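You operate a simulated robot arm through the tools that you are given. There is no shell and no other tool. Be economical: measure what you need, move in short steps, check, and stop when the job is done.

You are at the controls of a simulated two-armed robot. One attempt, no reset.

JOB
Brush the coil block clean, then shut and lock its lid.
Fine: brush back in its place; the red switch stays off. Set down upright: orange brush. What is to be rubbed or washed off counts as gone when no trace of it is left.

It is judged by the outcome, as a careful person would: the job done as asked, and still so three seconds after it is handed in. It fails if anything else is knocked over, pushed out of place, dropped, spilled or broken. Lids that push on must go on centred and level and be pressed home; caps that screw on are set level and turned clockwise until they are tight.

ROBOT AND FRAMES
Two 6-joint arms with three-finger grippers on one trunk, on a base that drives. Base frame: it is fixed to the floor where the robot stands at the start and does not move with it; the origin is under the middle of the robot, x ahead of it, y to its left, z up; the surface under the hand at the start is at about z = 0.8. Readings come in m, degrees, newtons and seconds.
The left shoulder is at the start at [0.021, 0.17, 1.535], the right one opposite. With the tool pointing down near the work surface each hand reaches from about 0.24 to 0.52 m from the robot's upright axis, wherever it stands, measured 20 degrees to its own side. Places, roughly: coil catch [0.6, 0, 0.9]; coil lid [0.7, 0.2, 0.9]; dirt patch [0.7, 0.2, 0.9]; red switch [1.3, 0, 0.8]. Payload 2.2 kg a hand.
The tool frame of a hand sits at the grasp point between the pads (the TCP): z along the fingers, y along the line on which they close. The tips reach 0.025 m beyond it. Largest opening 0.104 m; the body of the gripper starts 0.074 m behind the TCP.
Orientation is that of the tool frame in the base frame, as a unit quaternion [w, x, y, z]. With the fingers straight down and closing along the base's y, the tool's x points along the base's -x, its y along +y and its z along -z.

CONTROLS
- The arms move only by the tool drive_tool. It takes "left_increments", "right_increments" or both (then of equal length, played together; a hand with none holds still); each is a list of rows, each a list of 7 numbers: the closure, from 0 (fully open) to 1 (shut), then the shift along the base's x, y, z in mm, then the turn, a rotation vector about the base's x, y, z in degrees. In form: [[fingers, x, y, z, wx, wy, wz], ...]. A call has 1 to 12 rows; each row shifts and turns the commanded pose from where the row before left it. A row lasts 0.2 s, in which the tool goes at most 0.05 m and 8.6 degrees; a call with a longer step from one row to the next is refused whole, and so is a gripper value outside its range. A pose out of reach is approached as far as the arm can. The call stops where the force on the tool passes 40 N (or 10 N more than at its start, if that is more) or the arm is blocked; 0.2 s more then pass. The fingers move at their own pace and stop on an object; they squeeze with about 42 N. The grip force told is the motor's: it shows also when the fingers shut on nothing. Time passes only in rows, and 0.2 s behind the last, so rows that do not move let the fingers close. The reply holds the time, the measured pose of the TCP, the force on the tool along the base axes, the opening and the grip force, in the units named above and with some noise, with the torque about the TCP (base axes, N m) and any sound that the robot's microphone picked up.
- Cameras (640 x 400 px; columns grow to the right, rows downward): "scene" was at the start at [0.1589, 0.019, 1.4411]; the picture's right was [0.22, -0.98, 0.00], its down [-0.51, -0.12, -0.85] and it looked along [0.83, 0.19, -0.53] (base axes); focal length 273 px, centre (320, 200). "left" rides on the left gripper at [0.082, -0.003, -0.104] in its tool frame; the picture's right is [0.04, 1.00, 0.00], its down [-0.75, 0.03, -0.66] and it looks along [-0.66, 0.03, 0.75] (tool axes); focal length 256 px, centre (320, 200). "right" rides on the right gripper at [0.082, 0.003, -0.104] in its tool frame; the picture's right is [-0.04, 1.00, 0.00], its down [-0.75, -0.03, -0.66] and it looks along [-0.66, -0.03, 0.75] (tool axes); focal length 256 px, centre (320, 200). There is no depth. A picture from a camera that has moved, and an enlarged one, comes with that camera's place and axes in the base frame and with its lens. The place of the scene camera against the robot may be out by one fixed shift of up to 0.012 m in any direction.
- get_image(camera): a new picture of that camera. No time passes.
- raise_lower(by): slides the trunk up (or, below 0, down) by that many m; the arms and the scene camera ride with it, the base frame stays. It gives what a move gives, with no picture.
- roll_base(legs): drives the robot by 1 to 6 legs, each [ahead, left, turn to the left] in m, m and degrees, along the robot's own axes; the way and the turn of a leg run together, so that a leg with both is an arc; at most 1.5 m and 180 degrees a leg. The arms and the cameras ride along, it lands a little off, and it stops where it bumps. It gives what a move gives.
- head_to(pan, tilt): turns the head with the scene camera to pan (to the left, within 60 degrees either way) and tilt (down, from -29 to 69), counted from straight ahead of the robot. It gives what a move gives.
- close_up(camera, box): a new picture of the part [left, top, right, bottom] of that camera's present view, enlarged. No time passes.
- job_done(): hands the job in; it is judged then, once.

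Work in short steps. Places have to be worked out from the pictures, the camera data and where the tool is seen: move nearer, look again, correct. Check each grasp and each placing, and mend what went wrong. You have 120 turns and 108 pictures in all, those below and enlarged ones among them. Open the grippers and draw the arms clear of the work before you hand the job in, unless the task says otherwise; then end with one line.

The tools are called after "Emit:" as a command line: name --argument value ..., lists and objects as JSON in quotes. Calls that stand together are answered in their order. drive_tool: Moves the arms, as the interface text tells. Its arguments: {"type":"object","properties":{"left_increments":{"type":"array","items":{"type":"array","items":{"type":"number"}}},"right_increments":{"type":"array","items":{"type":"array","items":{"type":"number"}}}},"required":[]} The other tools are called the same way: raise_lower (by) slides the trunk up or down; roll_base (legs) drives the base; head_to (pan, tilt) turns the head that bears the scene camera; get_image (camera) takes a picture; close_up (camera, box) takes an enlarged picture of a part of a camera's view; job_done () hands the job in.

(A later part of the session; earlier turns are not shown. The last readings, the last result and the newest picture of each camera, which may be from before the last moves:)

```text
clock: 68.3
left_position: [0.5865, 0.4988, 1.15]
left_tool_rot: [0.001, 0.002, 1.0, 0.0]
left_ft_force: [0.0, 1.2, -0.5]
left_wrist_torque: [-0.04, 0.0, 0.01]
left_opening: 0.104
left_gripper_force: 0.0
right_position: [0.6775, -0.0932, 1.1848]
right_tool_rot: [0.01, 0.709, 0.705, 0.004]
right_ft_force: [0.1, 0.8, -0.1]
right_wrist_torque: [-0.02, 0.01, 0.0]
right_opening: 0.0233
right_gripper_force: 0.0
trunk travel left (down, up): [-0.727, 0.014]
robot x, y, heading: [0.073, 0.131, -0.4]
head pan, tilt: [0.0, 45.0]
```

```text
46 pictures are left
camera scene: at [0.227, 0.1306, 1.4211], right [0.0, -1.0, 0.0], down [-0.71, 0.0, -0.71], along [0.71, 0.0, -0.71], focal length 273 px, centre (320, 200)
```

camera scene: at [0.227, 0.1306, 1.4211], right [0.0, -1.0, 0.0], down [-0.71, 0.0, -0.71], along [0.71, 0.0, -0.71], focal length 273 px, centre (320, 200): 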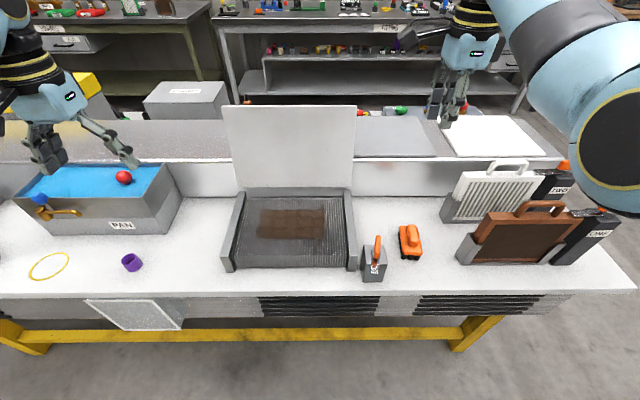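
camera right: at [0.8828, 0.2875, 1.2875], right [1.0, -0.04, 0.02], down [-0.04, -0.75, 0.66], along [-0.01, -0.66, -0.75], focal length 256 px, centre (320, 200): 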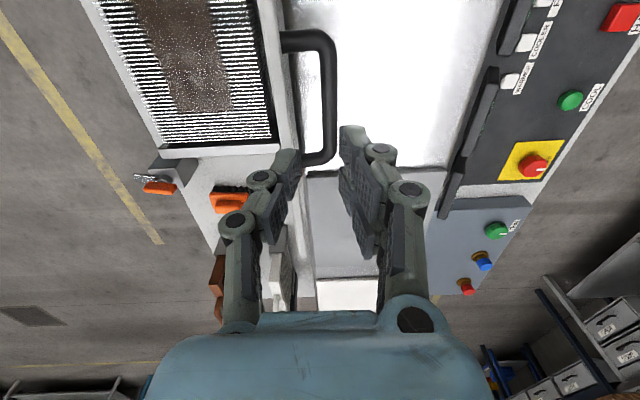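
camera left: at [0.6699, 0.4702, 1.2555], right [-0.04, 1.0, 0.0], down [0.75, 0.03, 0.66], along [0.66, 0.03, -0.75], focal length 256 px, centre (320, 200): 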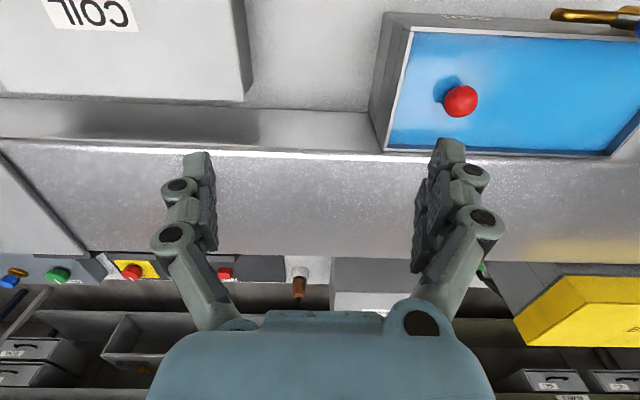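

The lid holds open. The dirt covers about x 0.64–0.735, y 0.12–0.285. Now I'll turn the hand to yaw -8°, draw it in, then drive ahead to the brush.

Emit:
drive_tool --right_increments '[[0.4, 0, 0, -20, 0, 0, 8], [0.2, -10, 0, -20, 0, 0, 8], [0, -20, 0, -20, 0, 0, 8], [0, -20, 0, -20, 0, 0, 8], [0, -20, 0, -20, 0, 0, 8], [0, -20, 0, -15, 0, 0, 8], [0, -20, 0, -10, 0, 0, 8], [0, -20, 0, 0, 0, 0, 8], [0, -20, 0, 0, 0, 0, 8], [0, -20, 0, 0, 0, 0, 8], [0, -20, 0, 0, 0, 0, 2], [0, 0, 0, 0, 0, 0, 0]]'

Emit:
roll_base --legs '[[0.17, 0, 0]]'

Emit:
get_image --camera "right"

```text
clock: 70.9
left_position: [0.5858, 0.4988, 1.1488]
left_tool_rot: [-0.001, 0.002, 1.0, 0.0]
left_ft_force: [-0.1, 0.3, 0.7]
left_wrist_torque: [-0.01, 0.01, 0.0]
left_opening: 0.104
left_gripper_force: 0.1
right_position: [0.4905, -0.0937, 1.0593]
right_tool_rot: [0.006, 0.072, 0.997, 0.009]
right_ft_force: [-0.4, 0.0, 0.3]
right_wrist_torque: [0.0, -0.01, 0.0]
right_opening: 0.104
right_gripper_force: 0.1
trunk travel left (down, up): [-0.727, 0.014]
robot x, y, heading: [0.0723, 0.1309, -0.3]
head pan, tilt: [0.0, 45.0]
```

```text
clock: 72.3
left_position: [0.7521, 0.4974, 1.1487]
left_tool_rot: [-0.001, 0.002, 1.0, 0.0]
left_ft_force: [-0.6, 0.2, -0.3]
left_wrist_torque: [-0.02, -0.02, -0.02]
left_opening: 0.104
left_gripper_force: 0.0
right_position: [0.6576, -0.095, 1.0587]
right_tool_rot: [0.005, 0.073, 0.997, 0.008]
right_ft_force: [-0.3, 0.1, 0.3]
right_wrist_torque: [0.0, 0.02, -0.04]
right_opening: 0.1042
right_gripper_force: 0.0
trunk travel left (down, up): [-0.727, 0.014]
robot x, y, heading: [0.2408, 0.1309, -0.3]
head pan, tilt: [0.0, 45.0]
```

```text
45 pictures are left
camera right: at [0.5759, -0.0818, 1.1614], right [0.18, 0.98, 0.02], down [0.73, -0.15, 0.66], along [0.65, -0.11, -0.75], focal length 256 px, centre (320, 200)
```

right: 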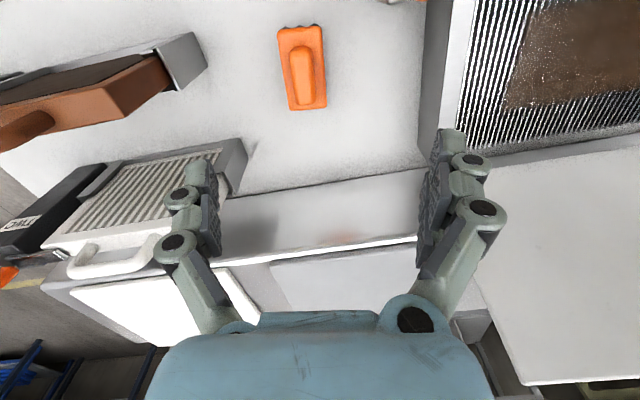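

The brush handle is at about (0.656, -0.112), aligned with the hand. I'll move over it and descend to z 0.88, then look.

Emit:
drive_tool --right_increments '[[0.3, -1, -8, -30, 0, 0, 0], [0.4, -1, -8, -40, 0, 0, 0], [0.45, 0, 0, -40, 0, 0, 0], [0.45, 0, 0, -40, 0, 0, 0], [0.45, 0, 0, -28, 0, 0, 0]]'

Emit:
get_image --camera "right"

Emit:
close_up --camera "scene" --box '[350, 180, 510, 320]'

```text
clock: 73.5
left_position: [0.7534, 0.4978, 1.1496]
left_tool_rot: [-0.001, 0.002, 1.0, -0.001]
left_ft_force: [1.3, -0.2, 0.4]
left_wrist_torque: [0.01, -0.03, 0.0]
left_opening: 0.1042
left_gripper_force: 0.0
right_position: [0.6529, -0.106, 0.8778]
right_tool_rot: [0.006, 0.072, 0.997, 0.009]
right_ft_force: [0.0, 0.0, 0.1]
right_wrist_torque: [0.01, 0.0, -0.01]
right_opening: 0.0573
right_gripper_force: 0.1
trunk travel left (down, up): [-0.727, 0.014]
robot x, y, heading: [0.2433, 0.1295, -0.2]
head pan, tilt: [0.0, 45.0]
```

```text
44 pictures are left
camera right: at [0.5713, -0.0957, 0.9825], right [0.18, 0.98, 0.02], down [0.73, -0.15, 0.66], along [0.65, -0.11, -0.75], focal length 256 px, centre (320, 200)
```

right: 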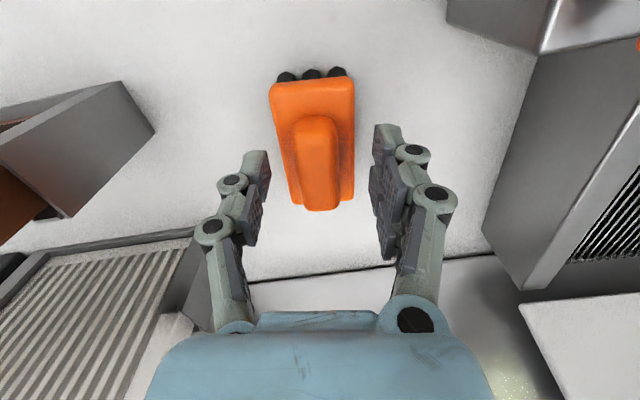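

```text
2.86 times, centred on (430, 250) of scene
camera zoom: at [0.3944, 0.1296, 1.421], right [0.0, -1.0, 0.0], down [-0.71, 0.0, -0.71], along [0.71, 0.0, -0.71], focal length 780 px, centre (6, 57)
```

zoom: 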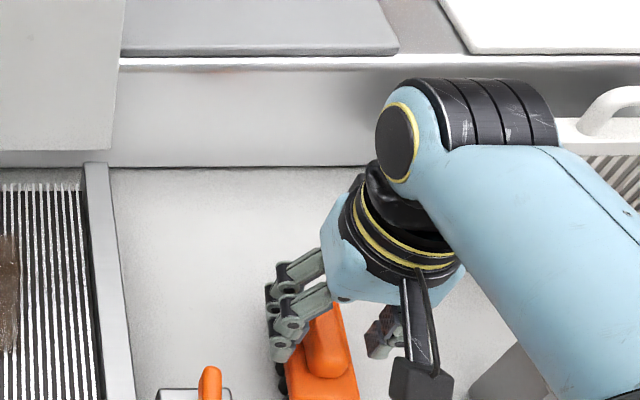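

It's nearly centred. I'll shift 4 mm right, lower 14 mm and close.

Emit:
drive_tool --right_increments '[[0.45, 1, -4, -4, 0, 0, 0], [0.45, 0, 0, -5, 0, 0, 0], [0.45, 0, 0, -5, 0, 0, 0], [0.7, 0, 0, 0, 0, 0, 0], [1, 0, 0, 0, 0, 0, 0], [1, 0, 0, 0, 0, 0, 0], [1, 0, 0, 0, 0, 0, 0]]'

Emit:
get_image --camera "right"

```text
clock: 75.1
left_position: [0.7524, 0.4973, 1.1497]
left_tool_rot: [0.0, 0.003, 1.0, 0.0]
left_ft_force: [0.1, 0.6, 0.3]
left_wrist_torque: [-0.01, 0.0, 0.0]
left_opening: 0.1043
left_gripper_force: 0.0
right_position: [0.6548, -0.1134, 0.8659]
right_tool_rot: [0.005, 0.073, 0.997, 0.008]
right_ft_force: [0.2, -1.0, 1.0]
right_wrist_torque: [0.01, -0.01, -0.02]
right_opening: 0.0264
right_gripper_force: 42.1
trunk travel left (down, up): [-0.727, 0.014]
robot x, y, heading: [0.2443, 0.132, -0.3]
head pan, tilt: [0.0, 45.0]
```

```text
42 pictures are left
camera right: at [0.5732, -0.1011, 0.9691], right [0.18, 0.98, 0.02], down [0.73, -0.15, 0.66], along [0.65, -0.11, -0.75], focal length 256 px, centre (320, 200)
```

right: 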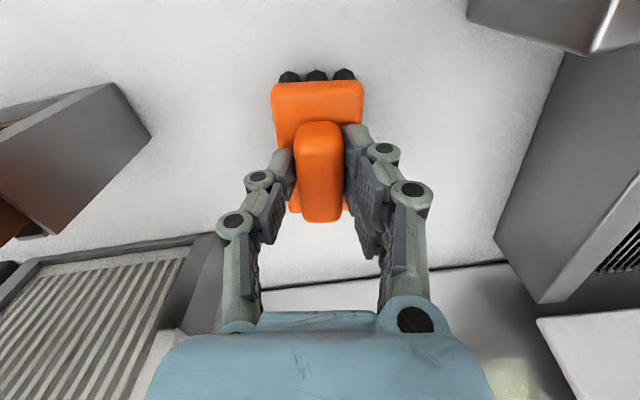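

The brush is gripped (26 mm), with the TCP at (0.655, -0.113, 0.866) when it rests on the table, so its bottom is 66 mm below the TCP. I'll lift and check.

Emit:
drive_tool --right_increments '[[1, 0, 0, 20, 0, 0, 0], [1, 0, 0, 30, 0, 0, 0], [1, 0, 0, 40, 0, 0, 0], [1, 0, 0, 40, 0, 0, 0], [1, 0, 0, 45, 0, 0, 0]]'

Emit:
roll_base --legs '[[0, 0.31, 0]]'

Emit:
head_to --pan -25 --tilt 50

Emit:
get_image --camera "scene"

Emit:
get_image --camera "right"

```text
clock: 76.3
left_position: [0.7522, 0.4972, 1.1499]
left_tool_rot: [0.0, 0.003, 1.0, 0.0]
left_ft_force: [0.0, 0.2, 0.2]
left_wrist_torque: [0.0, 0.0, 0.0]
left_opening: 0.1041
left_gripper_force: 0.0
right_position: [0.6567, -0.1123, 1.0421]
right_tool_rot: [0.004, 0.073, 0.997, 0.008]
right_ft_force: [0.0, -0.7, -1.5]
right_wrist_torque: [0.03, 0.0, 0.04]
right_opening: 0.0262
right_gripper_force: 42.1
trunk travel left (down, up): [-0.727, 0.014]
robot x, y, heading: [0.2412, 0.1321, -0.1]
head pan, tilt: [0.0, 45.0]
```

```text
clock: 78.4
left_position: [0.7545, 0.8064, 1.1484]
left_tool_rot: [0.001, 0.003, 1.0, 0.0]
left_ft_force: [0.1, -0.7, 0.1]
left_wrist_torque: [-0.02, 0.0, 0.01]
left_opening: 0.1039
left_gripper_force: 0.1
right_position: [0.6583, 0.1965, 1.0417]
right_tool_rot: [0.005, 0.074, 0.997, 0.008]
right_ft_force: [-0.2, 0.0, -1.1]
right_wrist_torque: [0.0, 0.01, 0.02]
right_opening: 0.0263
right_gripper_force: 41.4
trunk travel left (down, up): [-0.727, 0.014]
robot x, y, heading: [0.2433, 0.4394, -0.4]
head pan, tilt: [0.0, 45.0]
```

```text
clock: 79.3
left_position: [0.755, 0.8057, 1.1505]
left_tool_rot: [0.0, 0.004, 1.0, 0.0]
left_ft_force: [-0.2, -0.7, -0.5]
left_wrist_torque: [0.02, -0.02, 0.03]
left_opening: 0.1043
left_gripper_force: 0.0
right_position: [0.6583, 0.1962, 1.042]
right_tool_rot: [0.006, 0.074, 0.997, 0.008]
right_ft_force: [-1.2, 0.1, -0.6]
right_wrist_torque: [0.0, 0.02, -0.03]
right_opening: 0.0264
right_gripper_force: 41.7
trunk travel left (down, up): [-0.727, 0.014]
robot x, y, heading: [0.245, 0.4436, -0.3]
head pan, tilt: [-25.0, 50.0]
```

```text
41 pictures are left
camera scene: at [0.3838, 0.406, 1.4142], right [-0.43, -0.9, 0.0], down [-0.69, 0.33, -0.64], along [0.58, -0.27, -0.77], focal length 273 px, centre (320, 200)
```

scene: 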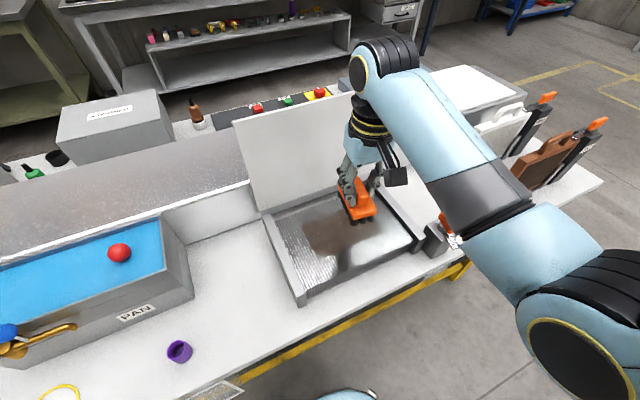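

```text
40 pictures are left
camera right: at [0.576, 0.2085, 1.1445], right [0.19, 0.98, 0.02], down [0.73, -0.15, 0.66], along [0.65, -0.11, -0.75], focal length 256 px, centre (320, 200)
```

right: 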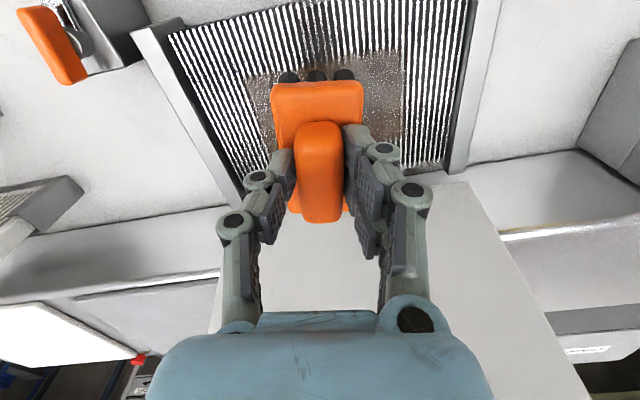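

The brush hangs level over the dirt. I'll lower it to just above the fins, then feel for contact in small steps.

Emit:
drive_tool --right_increments '[[1, 5, 0, -30, 0, 0, 0], [1, 5, 0, -30, 0, 0, 0], [1, 0, 0, -28, 0, 0, 0], [1, 0, 0, -4, 0, 0, 0]]'

Emit:
close_up --camera "scene" --box '[250, 160, 450, 310]'

```text
clock: 80.3
left_position: [0.7553, 0.805, 1.1495]
left_tool_rot: [0.0, 0.004, 1.0, -0.001]
left_ft_force: [0.5, -1.6, 0.2]
left_wrist_torque: [-0.02, 0.02, -0.02]
left_opening: 0.104
left_gripper_force: 0.0
right_position: [0.6683, 0.1965, 0.9484]
right_tool_rot: [0.005, 0.074, 0.997, 0.008]
right_ft_force: [0.1, 0.2, -2.5]
right_wrist_torque: [0.01, 0.0, 0.0]
right_opening: 0.0265
right_gripper_force: 41.6
trunk travel left (down, up): [-0.727, 0.014]
robot x, y, heading: [0.2449, 0.4441, -0.5]
head pan, tilt: [-25.0, 50.0]
```

```text
2.67 times, centred on (350, 235) of scene
camera zoom: at [0.3838, 0.4063, 1.4142], right [-0.43, -0.9, 0.0], down [-0.69, 0.33, -0.64], along [0.58, -0.28, -0.77], focal length 728 px, centre (240, 107)
```

zoom: 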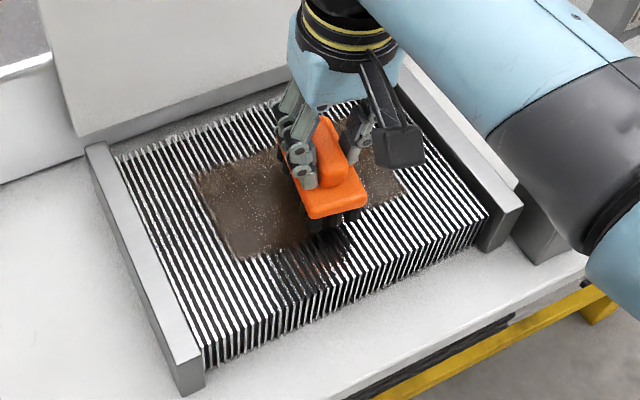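

It's still a little above the fins. I'll go down in 3 mm steps.

Emit:
drive_tool --right_increments '[[1, 0, 0, -4, 0, 0, 0], [1, 0, 0, -4, 0, 0, 0], [1, 0, 0, -3, 0, 0, 0]]'

Emit:
drive_tool --right_increments '[[1, 0, 0, -3, 0, 0, 0], [1, 0, 0, -3, 0, 0, 0]]'

```text
clock: 81.1
left_position: [0.7552, 0.8075, 1.1485]
left_tool_rot: [0.0, 0.004, 1.0, 0.0]
left_ft_force: [-0.1, -0.1, -0.4]
left_wrist_torque: [0.01, 0.01, -0.01]
left_opening: 0.104
left_gripper_force: 0.1
right_position: [0.6669, 0.1986, 0.9384]
right_tool_rot: [0.005, 0.074, 0.997, 0.008]
right_ft_force: [1.1, -0.5, -1.7]
right_wrist_torque: [-0.01, 0.01, 0.01]
right_opening: 0.0262
right_gripper_force: 41.8
trunk travel left (down, up): [-0.727, 0.014]
robot x, y, heading: [0.247, 0.4394, -0.3]
head pan, tilt: [-25.0, 50.0]
```

```text
clock: 81.7
left_position: [0.7548, 0.8053, 1.1506]
left_tool_rot: [0.0, 0.003, 1.0, 0.0]
left_ft_force: [-0.2, -0.1, -0.5]
left_wrist_torque: [0.04, -0.01, -0.02]
left_opening: 0.104
left_gripper_force: 0.0
right_position: [0.6672, 0.1967, 0.9323]
right_tool_rot: [0.005, 0.074, 0.997, 0.008]
right_ft_force: [-0.5, 0.2, -1.9]
right_wrist_torque: [-0.01, 0.0, 0.01]
right_opening: 0.0263
right_gripper_force: 41.3
trunk travel left (down, up): [-0.727, 0.014]
robot x, y, heading: [0.2474, 0.4406, -0.2]
head pan, tilt: [-25.0, 50.0]
```

No contact yet at 0.932. I'll continue down slowly.

Emit:
drive_tool --right_increments '[[1, 0, 0, -3, 0, 0, 0], [1, 0, 0, -3, 0, 0, 0], [1, 0, 0, -3, 0, 0, 0]]'

Emit:
close_up --camera "scene" --box '[250, 160, 450, 310]'

```text
clock: 82.5
left_position: [0.7539, 0.8053, 1.1506]
left_tool_rot: [0.0, 0.003, 1.0, -0.001]
left_ft_force: [-0.6, -0.7, 0.5]
left_wrist_torque: [-0.01, 0.0, 0.02]
left_opening: 0.1039
left_gripper_force: 0.1
right_position: [0.668, 0.1962, 0.926]
right_tool_rot: [0.008, 0.073, 0.997, 0.007]
right_ft_force: [-2.4, -1.8, 22.0]
right_wrist_torque: [0.06, 1.08, 0.01]
right_opening: 0.0259
right_gripper_force: 41.8
trunk travel left (down, up): [-0.727, 0.014]
robot x, y, heading: [0.2429, 0.4413, -0.3]
head pan, tilt: [-25.0, 50.0]
```

```text
2.67 times, centred on (350, 235) of scene
camera zoom: at [0.3815, 0.4071, 1.4148], right [-0.43, -0.9, 0.0], down [-0.69, 0.33, -0.64], along [0.58, -0.28, -0.77], focal length 728 px, centre (240, 107)
```

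zoom: 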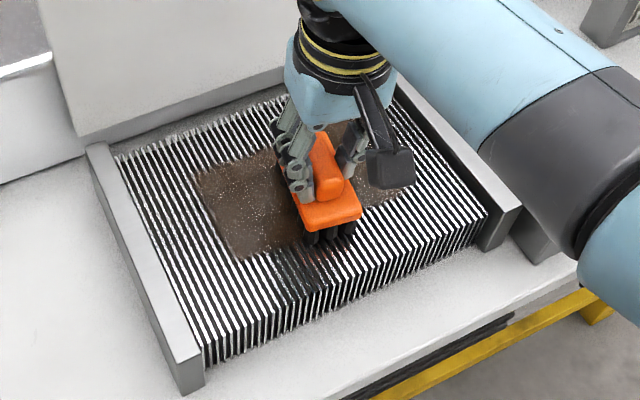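

Contact at 22 N with TCP z = 0.926, so the fins are at about 0.86. I'll ease off 1 mm and sweep to the right.

Emit:
drive_tool --right_increments '[[1, 0, 0, 1, 0, 0, 0], [1, 0, -12, 0, 0, 0, 0], [1, 0, -15, 0, 0, 0, 0], [1, 0, -15, 0, 0, 0, 0], [1, 0, -15, 0, 0, 0, 0], [1, 0, -15, 0, 0, 0, 0], [1, 0, -15, 0, 0, 0, 0], [1, 0, -8, 0, 0, 0, 0]]'

Emit:
close_up --camera "scene" --box '[250, 160, 450, 310]'

```text
clock: 84.3
left_position: [0.7536, 0.8067, 1.1495]
left_tool_rot: [0.0, 0.004, 1.0, -0.001]
left_ft_force: [0.2, -0.7, 0.0]
left_wrist_torque: [0.03, -0.03, 0.03]
left_opening: 0.104
left_gripper_force: 0.0
right_position: [0.6666, 0.103, 0.9255]
right_tool_rot: [0.006, 0.074, 0.997, 0.009]
right_ft_force: [-0.8, 5.0, 19.4]
right_wrist_torque: [0.0, -0.62, 0.13]
right_opening: 0.0263
right_gripper_force: 42.4
trunk travel left (down, up): [-0.727, 0.014]
robot x, y, heading: [0.2385, 0.4432, -0.2]
head pan, tilt: [-25.0, 50.0]
```

```text
2.67 times, centred on (350, 235) of scene
camera zoom: at [0.3821, 0.4081, 1.4145], right [-0.43, -0.9, 0.0], down [-0.69, 0.33, -0.64], along [0.58, -0.28, -0.77], focal length 728 px, centre (240, 107)
```

zoom: 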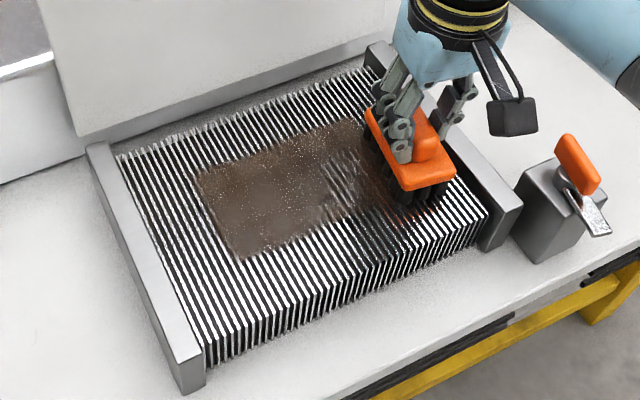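

The pass works smoothly with about 19 N pressing. I'll sweep back to the left as far as the arm allows and return.

Emit:
drive_tool --right_increments '[[1, 0, 20, 0, 0, 0, 0], [1, 0, 20, 0, 0, 0, 0], [1, 0, 20, 0, 0, 0, 0], [1, 0, 20, 0, 0, 0, 0], [1, 0, 20, 0, 0, 0, 0], [1, 0, 15, 0, 0, 0, 0], [1, 0, 15, 0, 0, 0, 0]]'

Emit:
close_up --camera "scene" --box '[250, 160, 450, 310]'

```text
clock: 85.9
left_position: [0.7529, 0.8062, 1.1498]
left_tool_rot: [0.001, 0.003, 1.0, -0.001]
left_ft_force: [0.6, 1.0, -0.4]
left_wrist_torque: [0.0, 0.02, 0.02]
left_opening: 0.1043
left_gripper_force: 0.1
right_position: [0.6669, 0.2311, 0.9258]
right_tool_rot: [0.006, 0.073, 0.997, 0.008]
right_ft_force: [-1.5, -7.7, 29.5]
right_wrist_torque: [-0.17, -0.12, -0.06]
right_opening: 0.0262
right_gripper_force: 41.9
trunk travel left (down, up): [-0.727, 0.014]
robot x, y, heading: [0.244, 0.4401, -0.3]
head pan, tilt: [-25.0, 50.0]
```

```text
2.67 times, centred on (350, 235) of scene
camera zoom: at [0.3817, 0.4067, 1.4145], right [-0.43, -0.9, 0.0], down [-0.69, 0.33, -0.64], along [0.58, -0.28, -0.77], focal length 728 px, centre (240, 107)
```

zoom: 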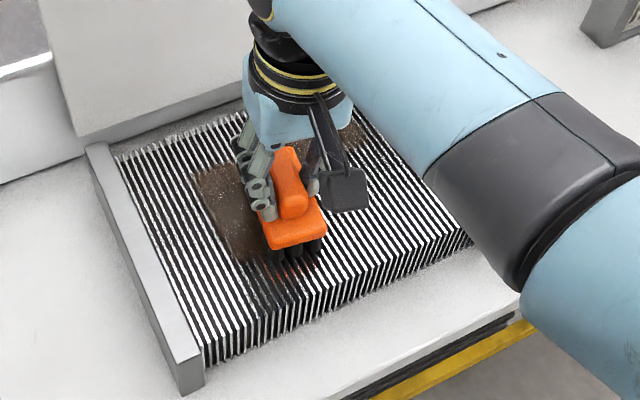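

The right part is cleaning well. I'll raise 1 mm to ease the pressure and try further left.

Emit:
drive_tool --right_increments '[[1, 0, 0, 1, 0, 0, 0], [1, 0, 12, 0, 0, 0, 0], [1, 0, 12, 0, 0, 0, 0], [1, 0, 12, 0, 0, 0, 0]]'

```text
clock: 86.9
left_position: [0.7535, 0.8061, 1.1489]
left_tool_rot: [0.0, 0.003, 1.0, 0.0]
left_ft_force: [0.2, -0.1, -0.9]
left_wrist_torque: [-0.02, 0.0, 0.0]
left_opening: 0.1041
left_gripper_force: 0.1
right_position: [0.6666, 0.2688, 0.9252]
right_tool_rot: [0.005, 0.073, 0.997, 0.008]
right_ft_force: [-0.3, -4.1, 12.2]
right_wrist_torque: [0.04, -0.27, -0.08]
right_opening: 0.0264
right_gripper_force: 41.8
trunk travel left (down, up): [-0.727, 0.014]
robot x, y, heading: [0.2433, 0.4369, -0.4]
head pan, tilt: [-25.0, 50.0]
```

That works. I'll go on to y 0.293, then shift 45 mm rearward and sweep right across the rear strip.

Emit:
drive_tool --right_increments '[[1, 0, 12, 0, 0, 0, 0], [1, 0, 12, 0, 0, 0, 0], [1, 15, 0, 0, 0, 0, 0], [1, 15, 0, 0, 0, 0, 0], [1, 15, 0, 0, 0, 0, 0], [1, 0, -20, 0, 0, 0, 0], [1, 0, -20, 0, 0, 0, 0], [1, 0, -20, 0, 0, 0, 0], [1, 0, -20, 0, 0, 0, 0], [1, 0, -20, 0, 0, 0, 0], [1, 0, -20, 0, 0, 0, 0], [1, 0, -20, 0, 0, 0, 0]]'

Emit:
close_up --camera "scene" --box '[250, 160, 450, 310]'

```text
clock: 89.5
left_position: [0.7552, 0.8053, 1.149]
left_tool_rot: [-0.001, 0.003, 1.0, 0.0]
left_ft_force: [-0.1, 0.4, -1.0]
left_wrist_torque: [0.0, 0.02, 0.01]
left_opening: 0.1039
left_gripper_force: 0.0
right_position: [0.7125, 0.152, 0.9245]
right_tool_rot: [0.005, 0.074, 0.997, 0.009]
right_ft_force: [-0.2, 0.0, -1.2]
right_wrist_torque: [0.04, 0.02, -0.01]
right_opening: 0.0264
right_gripper_force: 42.3
trunk travel left (down, up): [-0.727, 0.014]
robot x, y, heading: [0.2427, 0.4408, -0.3]
head pan, tilt: [-25.0, 50.0]
```

```text
2.67 times, centred on (350, 235) of scene
camera zoom: at [0.384, 0.4056, 1.4141], right [-0.43, -0.9, 0.0], down [-0.69, 0.33, -0.64], along [0.58, -0.27, -0.77], focal length 728 px, centre (240, 107)
```

zoom: 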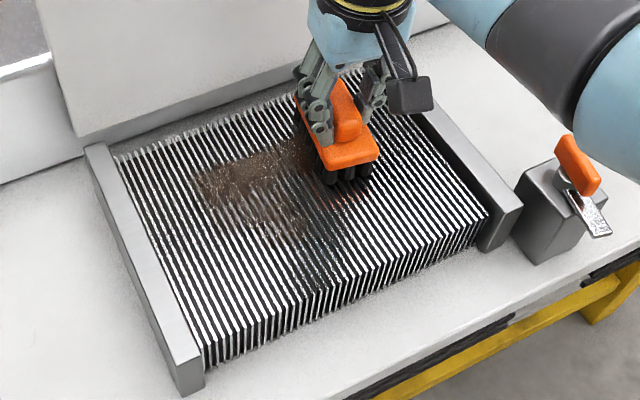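

The pressure was lost on that strip, leaving traces at the rear. I'll lower 2 mm and repeat it in both directions.

Emit:
drive_tool --right_increments '[[1, 0, -15, -2, 0, 0, 0], [1, 0, -20, -0.5, 0, 0, 0], [1, 0, -12, 0, 0, 0, 0], [1, 5, 20, 0, 0, 0, 0], [1, 0, 20, 0, 0, 0, 0], [1, 0, 20, 0, 0, 0, 0], [1, 0, 20, 0, 0, 0, 0], [1, 0, 20, 0, 0, 0, 0], [1, 0, 20, 0, 0, 0, 0]]'

Emit:
drive_tool --right_increments '[[1, 0, 15, 0, 0, 0, 0], [1, 0, 15, 0, 0, 0, 0], [1, 0, 15, 0, 0, 0, 0], [1, 0, 15, 0, 0, 0, 0], [1, 0, 10, 0, 0, 0, 0]]'

Emit:
close_up --camera "scene" --box '[250, 160, 450, 310]'

```text
clock: 91.5
left_position: [0.7544, 0.8058, 1.1493]
left_tool_rot: [-0.001, 0.003, 1.0, 0.0]
left_ft_force: [-0.2, 0.7, -0.7]
left_wrist_torque: [0.0, 0.0, 0.02]
left_opening: 0.1039
left_gripper_force: 0.1
right_position: [0.7178, 0.2262, 0.924]
right_tool_rot: [0.004, 0.074, 0.997, 0.008]
right_ft_force: [0.5, 0.7, -2.3]
right_wrist_torque: [-0.06, 0.02, -0.02]
right_opening: 0.0264
right_gripper_force: 42.3
trunk travel left (down, up): [-0.727, 0.014]
robot x, y, heading: [0.2439, 0.4439, -0.6]
head pan, tilt: [-25.0, 50.0]
```

```text
clock: 92.7
left_position: [0.7533, 0.8071, 1.149]
left_tool_rot: [0.001, 0.003, 1.0, -0.001]
left_ft_force: [0.0, -0.1, 0.2]
left_wrist_torque: [0.0, -0.01, -0.01]
left_opening: 0.1039
left_gripper_force: 0.2
right_position: [0.7173, 0.2957, 0.9234]
right_tool_rot: [0.005, 0.073, 0.997, 0.008]
right_ft_force: [0.3, -0.3, -2.0]
right_wrist_torque: [0.03, 0.0, 0.02]
right_opening: 0.0261
right_gripper_force: 41.6
trunk travel left (down, up): [-0.727, 0.014]
robot x, y, heading: [0.2436, 0.4389, -0.5]
head pan, tilt: [-25.0, 50.0]
```

```text
2.67 times, centred on (350, 235) of scene
camera zoom: at [0.3839, 0.4066, 1.4141], right [-0.43, -0.9, 0.0], down [-0.69, 0.33, -0.64], along [0.58, -0.28, -0.77], focal length 728 px, centre (240, 107)
```

zoom: 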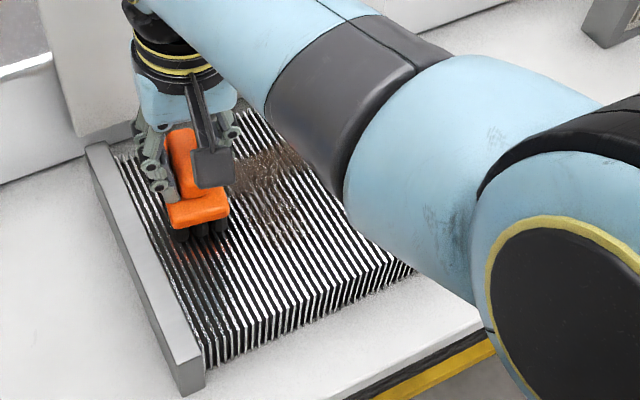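

Still no contact; the brush has slid up a little in the grip. I'll lower until it presses again.

Emit:
drive_tool --right_increments '[[1, 0, 0, -1.5, 0, 0, 0], [1, 0, 0, -1.5, 0, 0, 0]]'

```text
clock: 93.3
left_position: [0.7534, 0.8065, 1.1512]
left_tool_rot: [0.001, 0.003, 1.0, -0.001]
left_ft_force: [0.3, -0.1, 0.4]
left_wrist_torque: [0.0, 0.02, 0.03]
left_opening: 0.104
left_gripper_force: 0.1
right_position: [0.7185, 0.2956, 0.9228]
right_tool_rot: [0.006, 0.075, 0.997, 0.01]
right_ft_force: [-2.7, 1.7, 20.8]
right_wrist_torque: [-0.02, 1.08, -0.06]
right_opening: 0.0265
right_gripper_force: 41.5
trunk travel left (down, up): [-0.727, 0.014]
robot x, y, heading: [0.2419, 0.443, -0.5]
head pan, tilt: [-25.0, 50.0]
```

In contact at 21 N. I'll sweep right across the rear strip.

Emit:
drive_tool --right_increments '[[1, 0, -15, 0, 0, 0, 0], [1, 0, -15, 0, 0, 0, 0], [1, 0, -15, 0, 0, 0, 0], [1, 0, -15, 0, 0, 0, 0], [1, 0, -15, 0, 0, 0, 0], [1, 0, -15, 0, 0, 0, 0]]'

Emit:
drive_tool --right_increments '[[1, 0, -15, -0.5, 0, 0, 0], [1, 0, -15, 0, 0, 0, 0], [1, 0, -15, 0, 0, 0, 0], [1, 0, -15, 0, 0, 0, 0], [1, 0, -15, 0, 0, 0, 0], [1, 0, -15, 0, 0, 0, 0]]'

Emit:
close_up --camera "scene" --box '[250, 160, 450, 310]'

```text
clock: 94.7
left_position: [0.7536, 0.8079, 1.1506]
left_tool_rot: [0.001, 0.005, 1.0, -0.002]
left_ft_force: [-0.4, -0.4, 0.3]
left_wrist_torque: [0.02, 0.03, -0.01]
left_opening: 0.104
left_gripper_force: 0.1
right_position: [0.7186, 0.2038, 0.9205]
right_tool_rot: [0.008, 0.074, 0.997, 0.008]
right_ft_force: [1.3, 11.1, 37.6]
right_wrist_torque: [0.24, 0.74, -0.22]
right_opening: 0.0264
right_gripper_force: 41.9
trunk travel left (down, up): [-0.727, 0.014]
robot x, y, heading: [0.2399, 0.4399, -0.5]
head pan, tilt: [-25.0, 50.0]
```

```text
clock: 96.1
left_position: [0.7517, 0.8082, 1.149]
left_tool_rot: [0.001, 0.003, 1.0, -0.001]
left_ft_force: [-0.3, 0.4, -0.1]
left_wrist_torque: [-0.02, 0.01, -0.02]
left_opening: 0.1041
left_gripper_force: 0.2
right_position: [0.7155, 0.1139, 0.922]
right_tool_rot: [0.006, 0.074, 0.997, 0.007]
right_ft_force: [0.1, 7.3, 28.0]
right_wrist_torque: [-0.16, -0.53, 0.04]
right_opening: 0.0262
right_gripper_force: 41.9
trunk travel left (down, up): [-0.727, 0.014]
robot x, y, heading: [0.243, 0.4388, -0.3]
head pan, tilt: [-25.0, 50.0]
```

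```text
2.67 times, centred on (350, 235) of scene
camera zoom: at [0.3813, 0.4086, 1.4145], right [-0.43, -0.9, 0.0], down [-0.69, 0.33, -0.64], along [0.58, -0.28, -0.76], focal length 728 px, centre (240, 107)
```

zoom: 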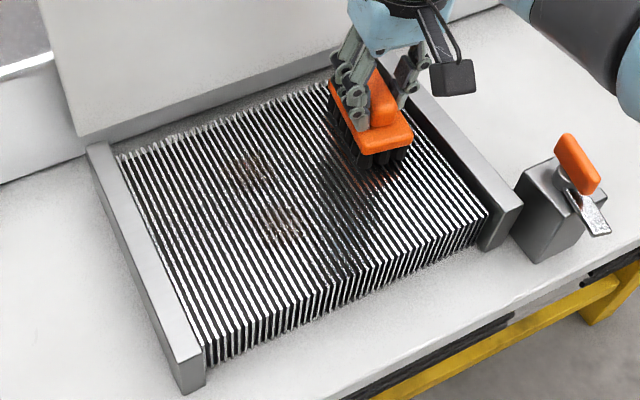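

Only faint traces remain. I'll do another full pass left on this strip, then one on the front strip.

Emit:
drive_tool --right_increments '[[1, 0, 15, 0.3, 0, 0, 0], [1, 0, 15, 0, 0, 0, 0], [1, 0, 15, 0, 0, 0, 0], [1, 0, 15, 0, 0, 0, 0], [1, 0, 15, 0, 0, 0, 0], [1, 0, 15, 0, 0, 0, 0], [1, 0, 15, 0, 0, 0, 0], [1, 0, 15, 0, 0, 0, 0], [1, 0, 15, 0, 0, 0, 0], [1, 0, 15, 0, 0, 0, 0], [1, 0, 15, 0, 0, 0, 0], [1, 0, 15, 0, 0, 0, 0]]'

Emit:
drive_tool --right_increments '[[1, -15, 0, 0, 0, 0, 0], [1, -15, 0, 0, 0, 0, 0], [1, -15, 0, 0, 0, 0, 0], [1, 0, -15, 0, 0, 0, 0], [1, 0, -15, 0, 0, 0, 0], [1, 0, -15, 0, 0, 0, 0]]'

```text
clock: 98.7
left_position: [0.7538, 0.8058, 1.1488]
left_tool_rot: [0.0, 0.003, 1.0, -0.001]
left_ft_force: [0.0, 0.8, 0.0]
left_wrist_torque: [0.04, -0.03, -0.03]
left_opening: 0.1039
left_gripper_force: 0.1
right_position: [0.715, 0.2953, 0.9229]
right_tool_rot: [0.005, 0.072, 0.997, 0.009]
right_ft_force: [-0.6, -3.9, 18.4]
right_wrist_torque: [-0.57, -0.41, -0.04]
right_opening: 0.0261
right_gripper_force: 41.9
trunk travel left (down, up): [-0.727, 0.014]
robot x, y, heading: [0.2419, 0.4413, -0.5]
head pan, tilt: [-25.0, 50.0]
```

```text
clock: 100.2
left_position: [0.7533, 0.8075, 1.1501]
left_tool_rot: [0.002, 0.003, 1.0, 0.0]
left_ft_force: [0.7, 0.7, -0.4]
left_wrist_torque: [-0.01, -0.02, 0.04]
left_opening: 0.1039
left_gripper_force: 0.1
right_position: [0.6718, 0.2531, 0.9221]
right_tool_rot: [0.007, 0.074, 0.997, 0.011]
right_ft_force: [-5.5, 1.1, 20.3]
right_wrist_torque: [-0.35, 0.58, -0.13]
right_opening: 0.0263
right_gripper_force: 42.0
trunk travel left (down, up): [-0.727, 0.014]
robot x, y, heading: [0.2419, 0.4404, -0.1]
head pan, tilt: [-25.0, 50.0]
stopped in row 6 (right hand): the force on the tool passed its limit at 41 N (the readings are from after the stop); the commanded pose is now the measured one
```

Contact force is good. I'll continue right on the front strip with 0.5 mm less pressure.

Emit:
drive_tool --right_increments '[[1, 0, -15, 0, 0, 0, 0], [1, 0, -15, 0, 0, 0, 0], [1, 0, -15, 0, 0, 0, 0], [1, 0, -15, 0, 0, 0, 0], [1, 0, -15, 0, 0, 0, 0], [1, 0, -15, 0, 0, 0, 0], [1, 0, -15, 0, 0, 0, 0], [1, 0, -15, 0, 0, 0, 0], [1, 0, -15, 0, 0, 0, 0], [1, 0, -10, 0, 0, 0, 0]]'

Emit:
close_up --camera "scene" --box '[250, 160, 450, 310]'

```text
clock: 102.4
left_position: [0.7523, 0.8091, 1.149]
left_tool_rot: [0.002, 0.003, 1.0, -0.001]
left_ft_force: [0.4, 0.6, -0.5]
left_wrist_torque: [0.02, 0.01, -0.01]
left_opening: 0.1039
left_gripper_force: 0.1
right_position: [0.6712, 0.1075, 0.922]
right_tool_rot: [0.008, 0.074, 0.997, 0.01]
right_ft_force: [0.2, 8.1, 31.6]
right_wrist_torque: [-0.03, 0.43, -0.14]
right_opening: 0.0261
right_gripper_force: 41.4
trunk travel left (down, up): [-0.727, 0.014]
robot x, y, heading: [0.2425, 0.4428, -0.4]
head pan, tilt: [-25.0, 50.0]
```

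```text
2.67 times, centred on (350, 235) of scene
camera zoom: at [0.3813, 0.4097, 1.4146], right [-0.43, -0.9, 0.0], down [-0.69, 0.33, -0.64], along [0.58, -0.28, -0.76], focal length 728 px, centre (240, 107)
```

zoom: 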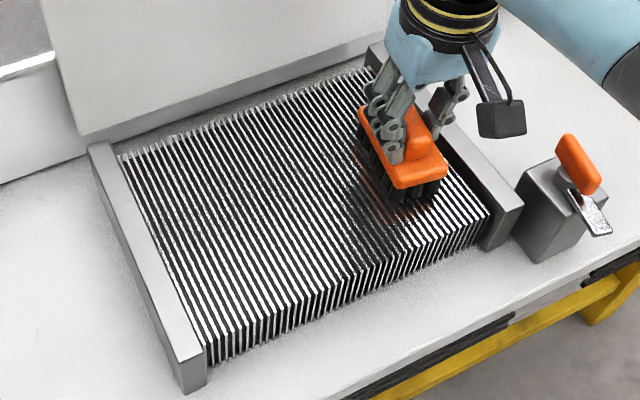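

It looks clean. One more insurance pass left on this strip, then I'll lift and inspect.

Emit:
drive_tool --right_increments '[[1, 0, 15, 0.3, 0, 0, 0], [1, 0, 15, 0, 0, 0, 0], [1, 0, 15, 0, 0, 0, 0], [1, 0, 15, 0, 0, 0, 0], [1, 0, 15, 0, 0, 0, 0], [1, 0, 15, 0, 0, 0, 0], [1, 0, 15, 0, 0, 0, 0], [1, 0, 15, 0, 0, 0, 0], [1, 0, 15, 0, 0, 0, 0], [1, 0, 15, 0, 0, 0, 0], [1, 0, 15, 0, 0, 0, 0], [1, 0, 15, 0, 0, 0, 0]]'

Emit:
drive_tool --right_increments '[[1, 0, 6, 0, 0, 0, 0], [1, 0, -2, 15, 0, 0, 0], [1, 0, 0, 30, 0, 0, 0], [1, -3, -10, 40, 0, 0, 0], [1, -3, -15, 30, 0, 0, 0], [1, 0, -15, 0, 0, 0, 0], [1, 0, -15, 0, 0, 0, 0], [1, 0, -20, 0, 0, 0, 0], [1, 0, -20, 0, 0, 0, 0]]'

Emit:
close_up --camera "scene" --box '[250, 190, 410, 310]'

Emit:
get_image --camera "right"

```text
clock: 102.8
left_position: [0.7542, 0.8076, 1.1496]
left_tool_rot: [0.001, 0.004, 1.0, -0.001]
left_ft_force: [0.0, 1.2, -0.1]
left_wrist_torque: [0.0, -0.02, 0.01]
left_opening: 0.1039
left_gripper_force: 0.0
right_position: [0.6723, 0.1136, 0.9215]
right_tool_rot: [0.008, 0.074, 0.997, 0.004]
right_ft_force: [-4.1, -0.5, 12.2]
right_wrist_torque: [0.15, 0.65, 0.06]
right_opening: 0.0263
right_gripper_force: 42.1
trunk travel left (down, up): [-0.727, 0.014]
robot x, y, heading: [0.2406, 0.4369, -0.4]
head pan, tilt: [-25.0, 50.0]
stopped in row 2 (right hand): the force on the tool passed its limit at 45 N (the readings are from after the stop); the commanded pose is now the measured one
```

```text
clock: 104.8
left_position: [0.755, 0.8038, 1.1501]
left_tool_rot: [0.0, 0.004, 1.0, 0.0]
left_ft_force: [-0.7, 0.8, -0.4]
left_wrist_torque: [0.03, 0.02, -0.02]
left_opening: 0.1039
left_gripper_force: 0.1
right_position: [0.6671, 0.0216, 1.0346]
right_tool_rot: [0.007, 0.074, 0.997, 0.006]
right_ft_force: [-0.2, -0.2, -1.3]
right_wrist_torque: [-0.01, 0.02, 0.01]
right_opening: 0.0261
right_gripper_force: 42.1
trunk travel left (down, up): [-0.727, 0.014]
robot x, y, heading: [0.245, 0.4425, -0.4]
head pan, tilt: [-25.0, 50.0]
```

```text
3.33 times, centred on (330, 250) of scene
camera zoom: at [0.3838, 0.4054, 1.4141], right [-0.43, -0.9, 0.0], down [-0.69, 0.33, -0.64], along [0.58, -0.28, -0.77], focal length 910 px, centre (287, 33)
```

zoom: 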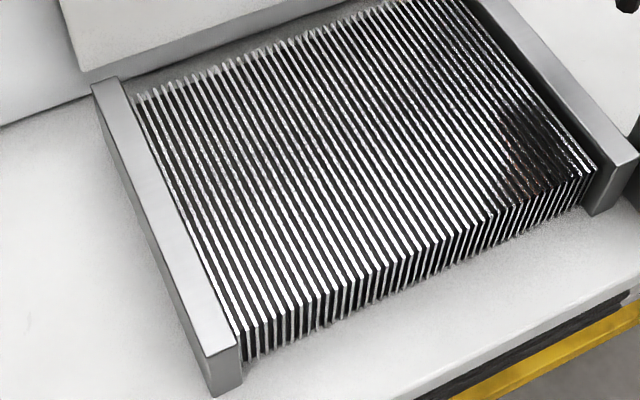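

```text
30 pictures are left
camera right: at [0.5854, 0.0351, 1.1375], right [0.19, 0.98, 0.01], down [0.73, -0.15, 0.67], along [0.66, -0.11, -0.75], focal length 256 px, centre (320, 200)
```

right: 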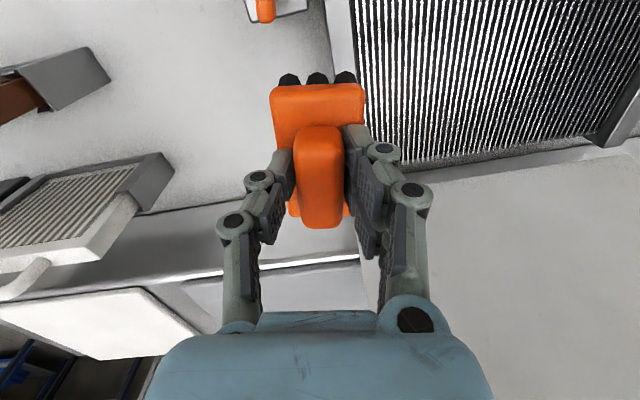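

It's nearly or fully clean. One tighter look for faint traces on the left and middle.

Emit:
close_up --camera "scene" --box '[275, 195, 371, 255]'

Emit:
close_up --camera "right" --box '[360, 0, 640, 160]'

```text
6.67 times, centred on (323, 225) of scene
camera zoom: at [0.3838, 0.4054, 1.4141], right [-0.43, -0.9, 0.0], down [-0.69, 0.33, -0.64], along [0.58, -0.28, -0.77], focal length 1819 px, centre (300, 33)
```

zoom: 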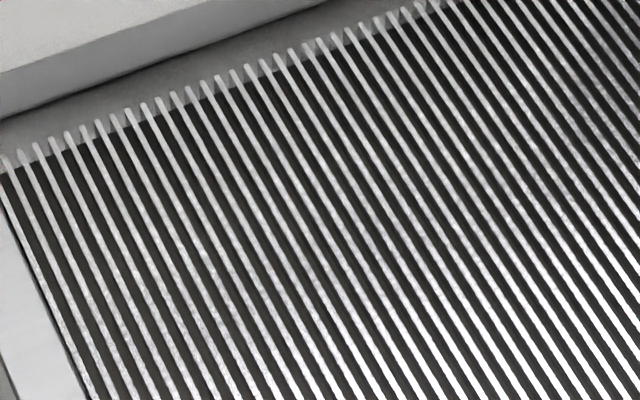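

```text
2.29 times, centred on (500, 80) of right
camera zoom: at [0.5854, 0.0351, 1.1375], right [0.19, 0.98, 0.01], down [0.73, -0.15, 0.67], along [0.66, -0.11, -0.75], focal length 585 px, centre (-91, 474)
```

zoom: 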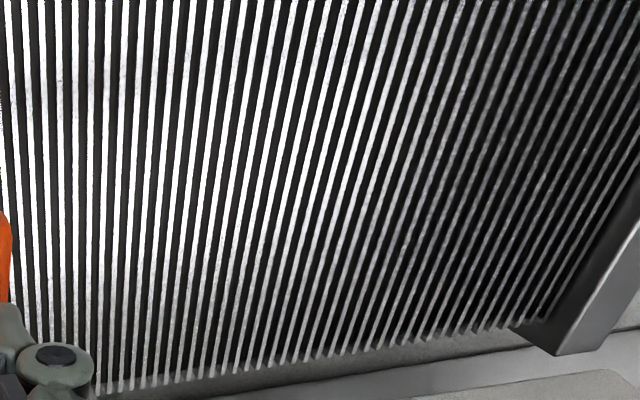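

There's still a faint mottled residue on the fin tops where the patch was. I'll do more passes, starting at the right end.

Emit:
drive_tool --right_increments '[[1, 5, 30, 0, 0, 0, 0], [1, 5, 30, -20, 0, 0, 0], [1, 8, 28, -40, 0, 0, 0], [1, 0, 0, -35, 0, 0, 0], [1, 0, 0, -12, 0, 0, 0], [1, 0, 0, -4, 0, 0, 0], [1, 0, 0, -1, 0, 0, 0]]'

```text
clock: 106.4
left_position: [0.756, 0.8056, 1.1503]
left_tool_rot: [0.0, 0.004, 1.0, 0.0]
left_ft_force: [-0.1, -0.1, -0.6]
left_wrist_torque: [-0.01, 0.01, 0.01]
left_opening: 0.1041
left_gripper_force: 0.0
right_position: [0.6863, 0.1102, 0.924]
right_tool_rot: [0.007, 0.074, 0.997, 0.006]
right_ft_force: [0.1, 0.0, -1.3]
right_wrist_torque: [0.0, 0.02, 0.01]
right_opening: 0.0264
right_gripper_force: 41.9
trunk travel left (down, up): [-0.727, 0.014]
robot x, y, heading: [0.2427, 0.4409, -0.5]
head pan, tilt: [-25.0, 50.0]
```

Emit:
drive_tool --right_increments '[[1, 0, 0, -1.5, 0, 0, 0], [1, 0, 8, -1.3, 0, 0, 0], [1, 0, 10, 0, 0, 0, 0]]'

```text
clock: 107.2
left_position: [0.7539, 0.8064, 1.1481]
left_tool_rot: [0.0, 0.005, 1.0, 0.0]
left_ft_force: [0.0, 0.2, 0.8]
left_wrist_torque: [-0.03, 0.0, 0.02]
left_opening: 0.1042
left_gripper_force: 0.0
right_position: [0.685, 0.1304, 0.9231]
right_tool_rot: [0.007, 0.074, 0.997, 0.005]
right_ft_force: [0.3, 0.3, 0.3]
right_wrist_torque: [0.0, 0.07, -0.01]
right_opening: 0.0264
right_gripper_force: 41.8
trunk travel left (down, up): [-0.727, 0.014]
robot x, y, heading: [0.2423, 0.4409, -0.5]
head pan, tilt: [-25.0, 50.0]
```

It's just touching. I'll lower 1 mm more and sweep left.

Emit:
drive_tool --right_increments '[[1, 0, 8, -1.2, 0, 0, 0], [1, 0, 12, 0, 0, 0, 0], [1, 0, 12, 0, 0, 0, 0], [1, 0, 12, 0, 0, 0, 0], [1, 0, 12, 0, 0, 0, 0]]'

Emit:
drive_tool --right_increments '[[1, 0, 12, 0, 0, 0, 0], [1, 0, 12, 0, 0, 0, 0], [1, 0, 12, 0, 0, 0, 0], [1, 0, 12, 0, 0, 0, 0], [1, 0, 12, 0, 0, 0, 0], [1, 0, 12, 0, 0, 0, 0], [1, 0, 12, 0, 0, 0, 0], [1, 0, 12, 0, 0, 0, 0], [1, 0, 10, 0, 0, 0, 0]]'

```text
clock: 108.4
left_position: [0.7546, 0.8042, 1.1499]
left_tool_rot: [-0.001, 0.004, 1.0, -0.001]
left_ft_force: [-0.1, -0.2, 0.1]
left_wrist_torque: [-0.03, 0.0, 0.01]
left_opening: 0.1036
left_gripper_force: 0.1
right_position: [0.6841, 0.1863, 0.9217]
right_tool_rot: [0.009, 0.074, 0.997, 0.004]
right_ft_force: [1.1, -8.9, 26.2]
right_wrist_torque: [-0.25, 0.94, 0.33]
right_opening: 0.0263
right_gripper_force: 41.6
trunk travel left (down, up): [-0.727, 0.014]
robot x, y, heading: [0.2436, 0.439, -0.3]
head pan, tilt: [-25.0, 50.0]
```

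```text
clock: 110.1
left_position: [0.7542, 0.8055, 1.1493]
left_tool_rot: [0.0, 0.005, 1.0, -0.001]
left_ft_force: [0.2, 0.1, 0.2]
left_wrist_torque: [-0.03, 0.04, -0.04]
left_opening: 0.1041
left_gripper_force: 0.0
right_position: [0.6866, 0.27, 0.9225]
right_tool_rot: [0.009, 0.074, 0.997, 0.006]
right_ft_force: [-5.8, 0.4, 15.1]
right_wrist_torque: [0.06, 0.5, 0.05]
right_opening: 0.0264
right_gripper_force: 41.9
trunk travel left (down, up): [-0.727, 0.014]
robot x, y, heading: [0.2432, 0.4427, -0.4]
head pan, tilt: [-25.0, 50.0]
stopped in row 8 (right hand): the force on the tool passed its limit at 42 N (the readings are from after the stop); the commanded pose is now the measured one
```

Good contact. I'll finish left to y 0.295, step rearward and sweep back right.

Emit:
drive_tool --right_increments '[[1, 0, 12, 0.5, 0, 0, 0], [1, 0, 12, 0, 0, 0, 0], [1, 12, 0, 0, 0, 0, 0], [1, 12, 0, -0.3, 0, 0, 0], [1, 0, -14, 0, 0, 0, 0], [1, 0, -14, 0, 0, 0, 0], [1, 0, -14, 0, 0, 0, 0], [1, 0, -14, 0, 0, 0, 0], [1, 0, -14, 0, 0, 0, 0], [1, 0, -14, 0, 0, 0, 0]]'

Emit:
drive_tool --right_increments '[[1, 0, -14, 0, 0, 0, 0], [1, 0, -14, 0, 0, 0, 0], [1, 0, -14, 0, 0, 0, 0], [1, 0, -14, 0, 0, 0, 0], [1, 0, -14, 0, 0, 0, 0], [1, 0, -14, 0, 0, 0, 0], [1, 0, -14, 0, 0, 0, 0]]'

```text
clock: 110.7
left_position: [0.7539, 0.8048, 1.1501]
left_tool_rot: [0.0, 0.004, 1.0, 0.0]
left_ft_force: [0.3, 0.1, 0.6]
left_wrist_torque: [0.03, 0.01, -0.02]
left_opening: 0.104
left_gripper_force: 0.2
right_position: [0.6866, 0.2798, 0.9218]
right_tool_rot: [0.011, 0.078, 0.997, -0.002]
right_ft_force: [-3.9, 6.6, 22.6]
right_wrist_torque: [0.79, 1.15, -0.22]
right_opening: 0.0263
right_gripper_force: 41.9
trunk travel left (down, up): [-0.727, 0.014]
robot x, y, heading: [0.242, 0.4388, -0.5]
head pan, tilt: [-25.0, 50.0]
stopped in row 3 (right hand): the force on the tool passed its limit at 61 N (the readings are from after the stop); the commanded pose is now the measured one
```

```text
clock: 112.3
left_position: [0.7543, 0.8062, 1.1496]
left_tool_rot: [0.001, 0.005, 1.0, 0.0]
left_ft_force: [-0.4, 0.1, -0.5]
left_wrist_torque: [-0.03, -0.02, -0.02]
left_opening: 0.104
left_gripper_force: 0.0
right_position: [0.6869, 0.1814, 0.9221]
right_tool_rot: [0.012, 0.077, 0.997, -0.004]
right_ft_force: [0.5, 6.0, 20.3]
right_wrist_torque: [0.7, 0.26, -0.15]
right_opening: 0.0261
right_gripper_force: 42.1
trunk travel left (down, up): [-0.727, 0.014]
robot x, y, heading: [0.2451, 0.4419, -0.2]
head pan, tilt: [-25.0, 50.0]
```

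I'm pressing along well. I'll continue right, then shift rearward and sweep left again.

Emit:
drive_tool --right_increments '[[1, 0, -14, 0.2, 0, 0, 0], [1, 0, -14, 0, 0, 0, 0], [1, 0, -14, 0, 0, 0, 0], [1, 0, -14, 0, 0, 0, 0], [1, 0, -14, 0, 0, 0, 0], [1, 13, 0, 0, 0, 0, 0], [1, 13, 0, 0, 0, 0, 0]]'

Emit:
drive_tool --right_increments '[[1, 0, 14, 0, 0, 0, 0], [1, 0, 14, 0, 0, 0, 0], [1, 0, 14, 0, 0, 0, 0], [1, 0, 14, 0, 0, 0, 0], [1, 0, 14, 0, 0, 0, 0], [1, 0, 14, 0, 0, 0, 0], [1, 0, 14, 0, 0, 0, 0], [1, 0, 14, 0, 0, 0, 0], [1, 0, 14, 0, 0, 0, 0], [1, 0, 14, 0, 0, 0, 0], [1, 0, 14, 0, 0, 0, 0], [1, 0, 14, 0, 0, 0, 0]]'

Emit:
close_up --camera "scene" --box '[305, 185, 401, 245]'

```text
clock: 113.9
left_position: [0.7538, 0.807, 1.15]
left_tool_rot: [0.0, 0.005, 1.0, -0.001]
left_ft_force: [-0.6, -0.1, -0.1]
left_wrist_torque: [0.01, 0.04, 0.01]
left_opening: 0.104
left_gripper_force: 0.1
right_position: [0.7126, 0.1098, 0.9224]
right_tool_rot: [0.013, 0.077, 0.997, -0.005]
right_ft_force: [-4.5, -2.9, 21.2]
right_wrist_torque: [0.26, 0.88, 0.06]
right_opening: 0.0262
right_gripper_force: 41.7
trunk travel left (down, up): [-0.727, 0.014]
robot x, y, heading: [0.2425, 0.4399, -0.6]
head pan, tilt: [-25.0, 50.0]
```

```text
clock: 115.1
left_position: [0.7545, 0.8055, 1.1502]
left_tool_rot: [0.001, 0.004, 1.0, -0.001]
left_ft_force: [0.4, -0.2, -0.2]
left_wrist_torque: [0.0, 0.04, 0.0]
left_opening: 0.1041
left_gripper_force: 0.3
right_position: [0.7129, 0.175, 0.9218]
right_tool_rot: [0.013, 0.078, 0.997, -0.004]
right_ft_force: [-7.0, 0.7, 17.9]
right_wrist_torque: [0.61, 0.74, 0.19]
right_opening: 0.0264
right_gripper_force: 41.6
trunk travel left (down, up): [-0.727, 0.014]
robot x, y, heading: [0.2421, 0.4436, -0.3]
head pan, tilt: [-25.0, 50.0]
stopped in row 5 (right hand): the force on the tool passed its limit at 41 N (the readings are from after the stop); the commanded pose is now the measured one
```

```text
6.67 times, centred on (353, 215) of scene
camera zoom: at [0.3825, 0.4072, 1.4142], right [-0.43, -0.9, 0.0], down [-0.69, 0.33, -0.64], along [0.58, -0.28, -0.77], focal length 1819 px, centre (100, 100)
```

zoom: 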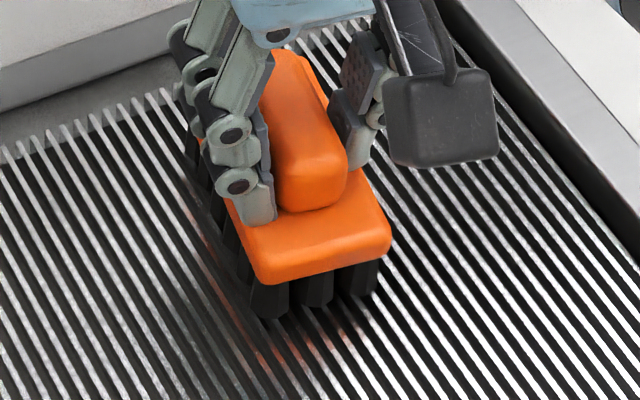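

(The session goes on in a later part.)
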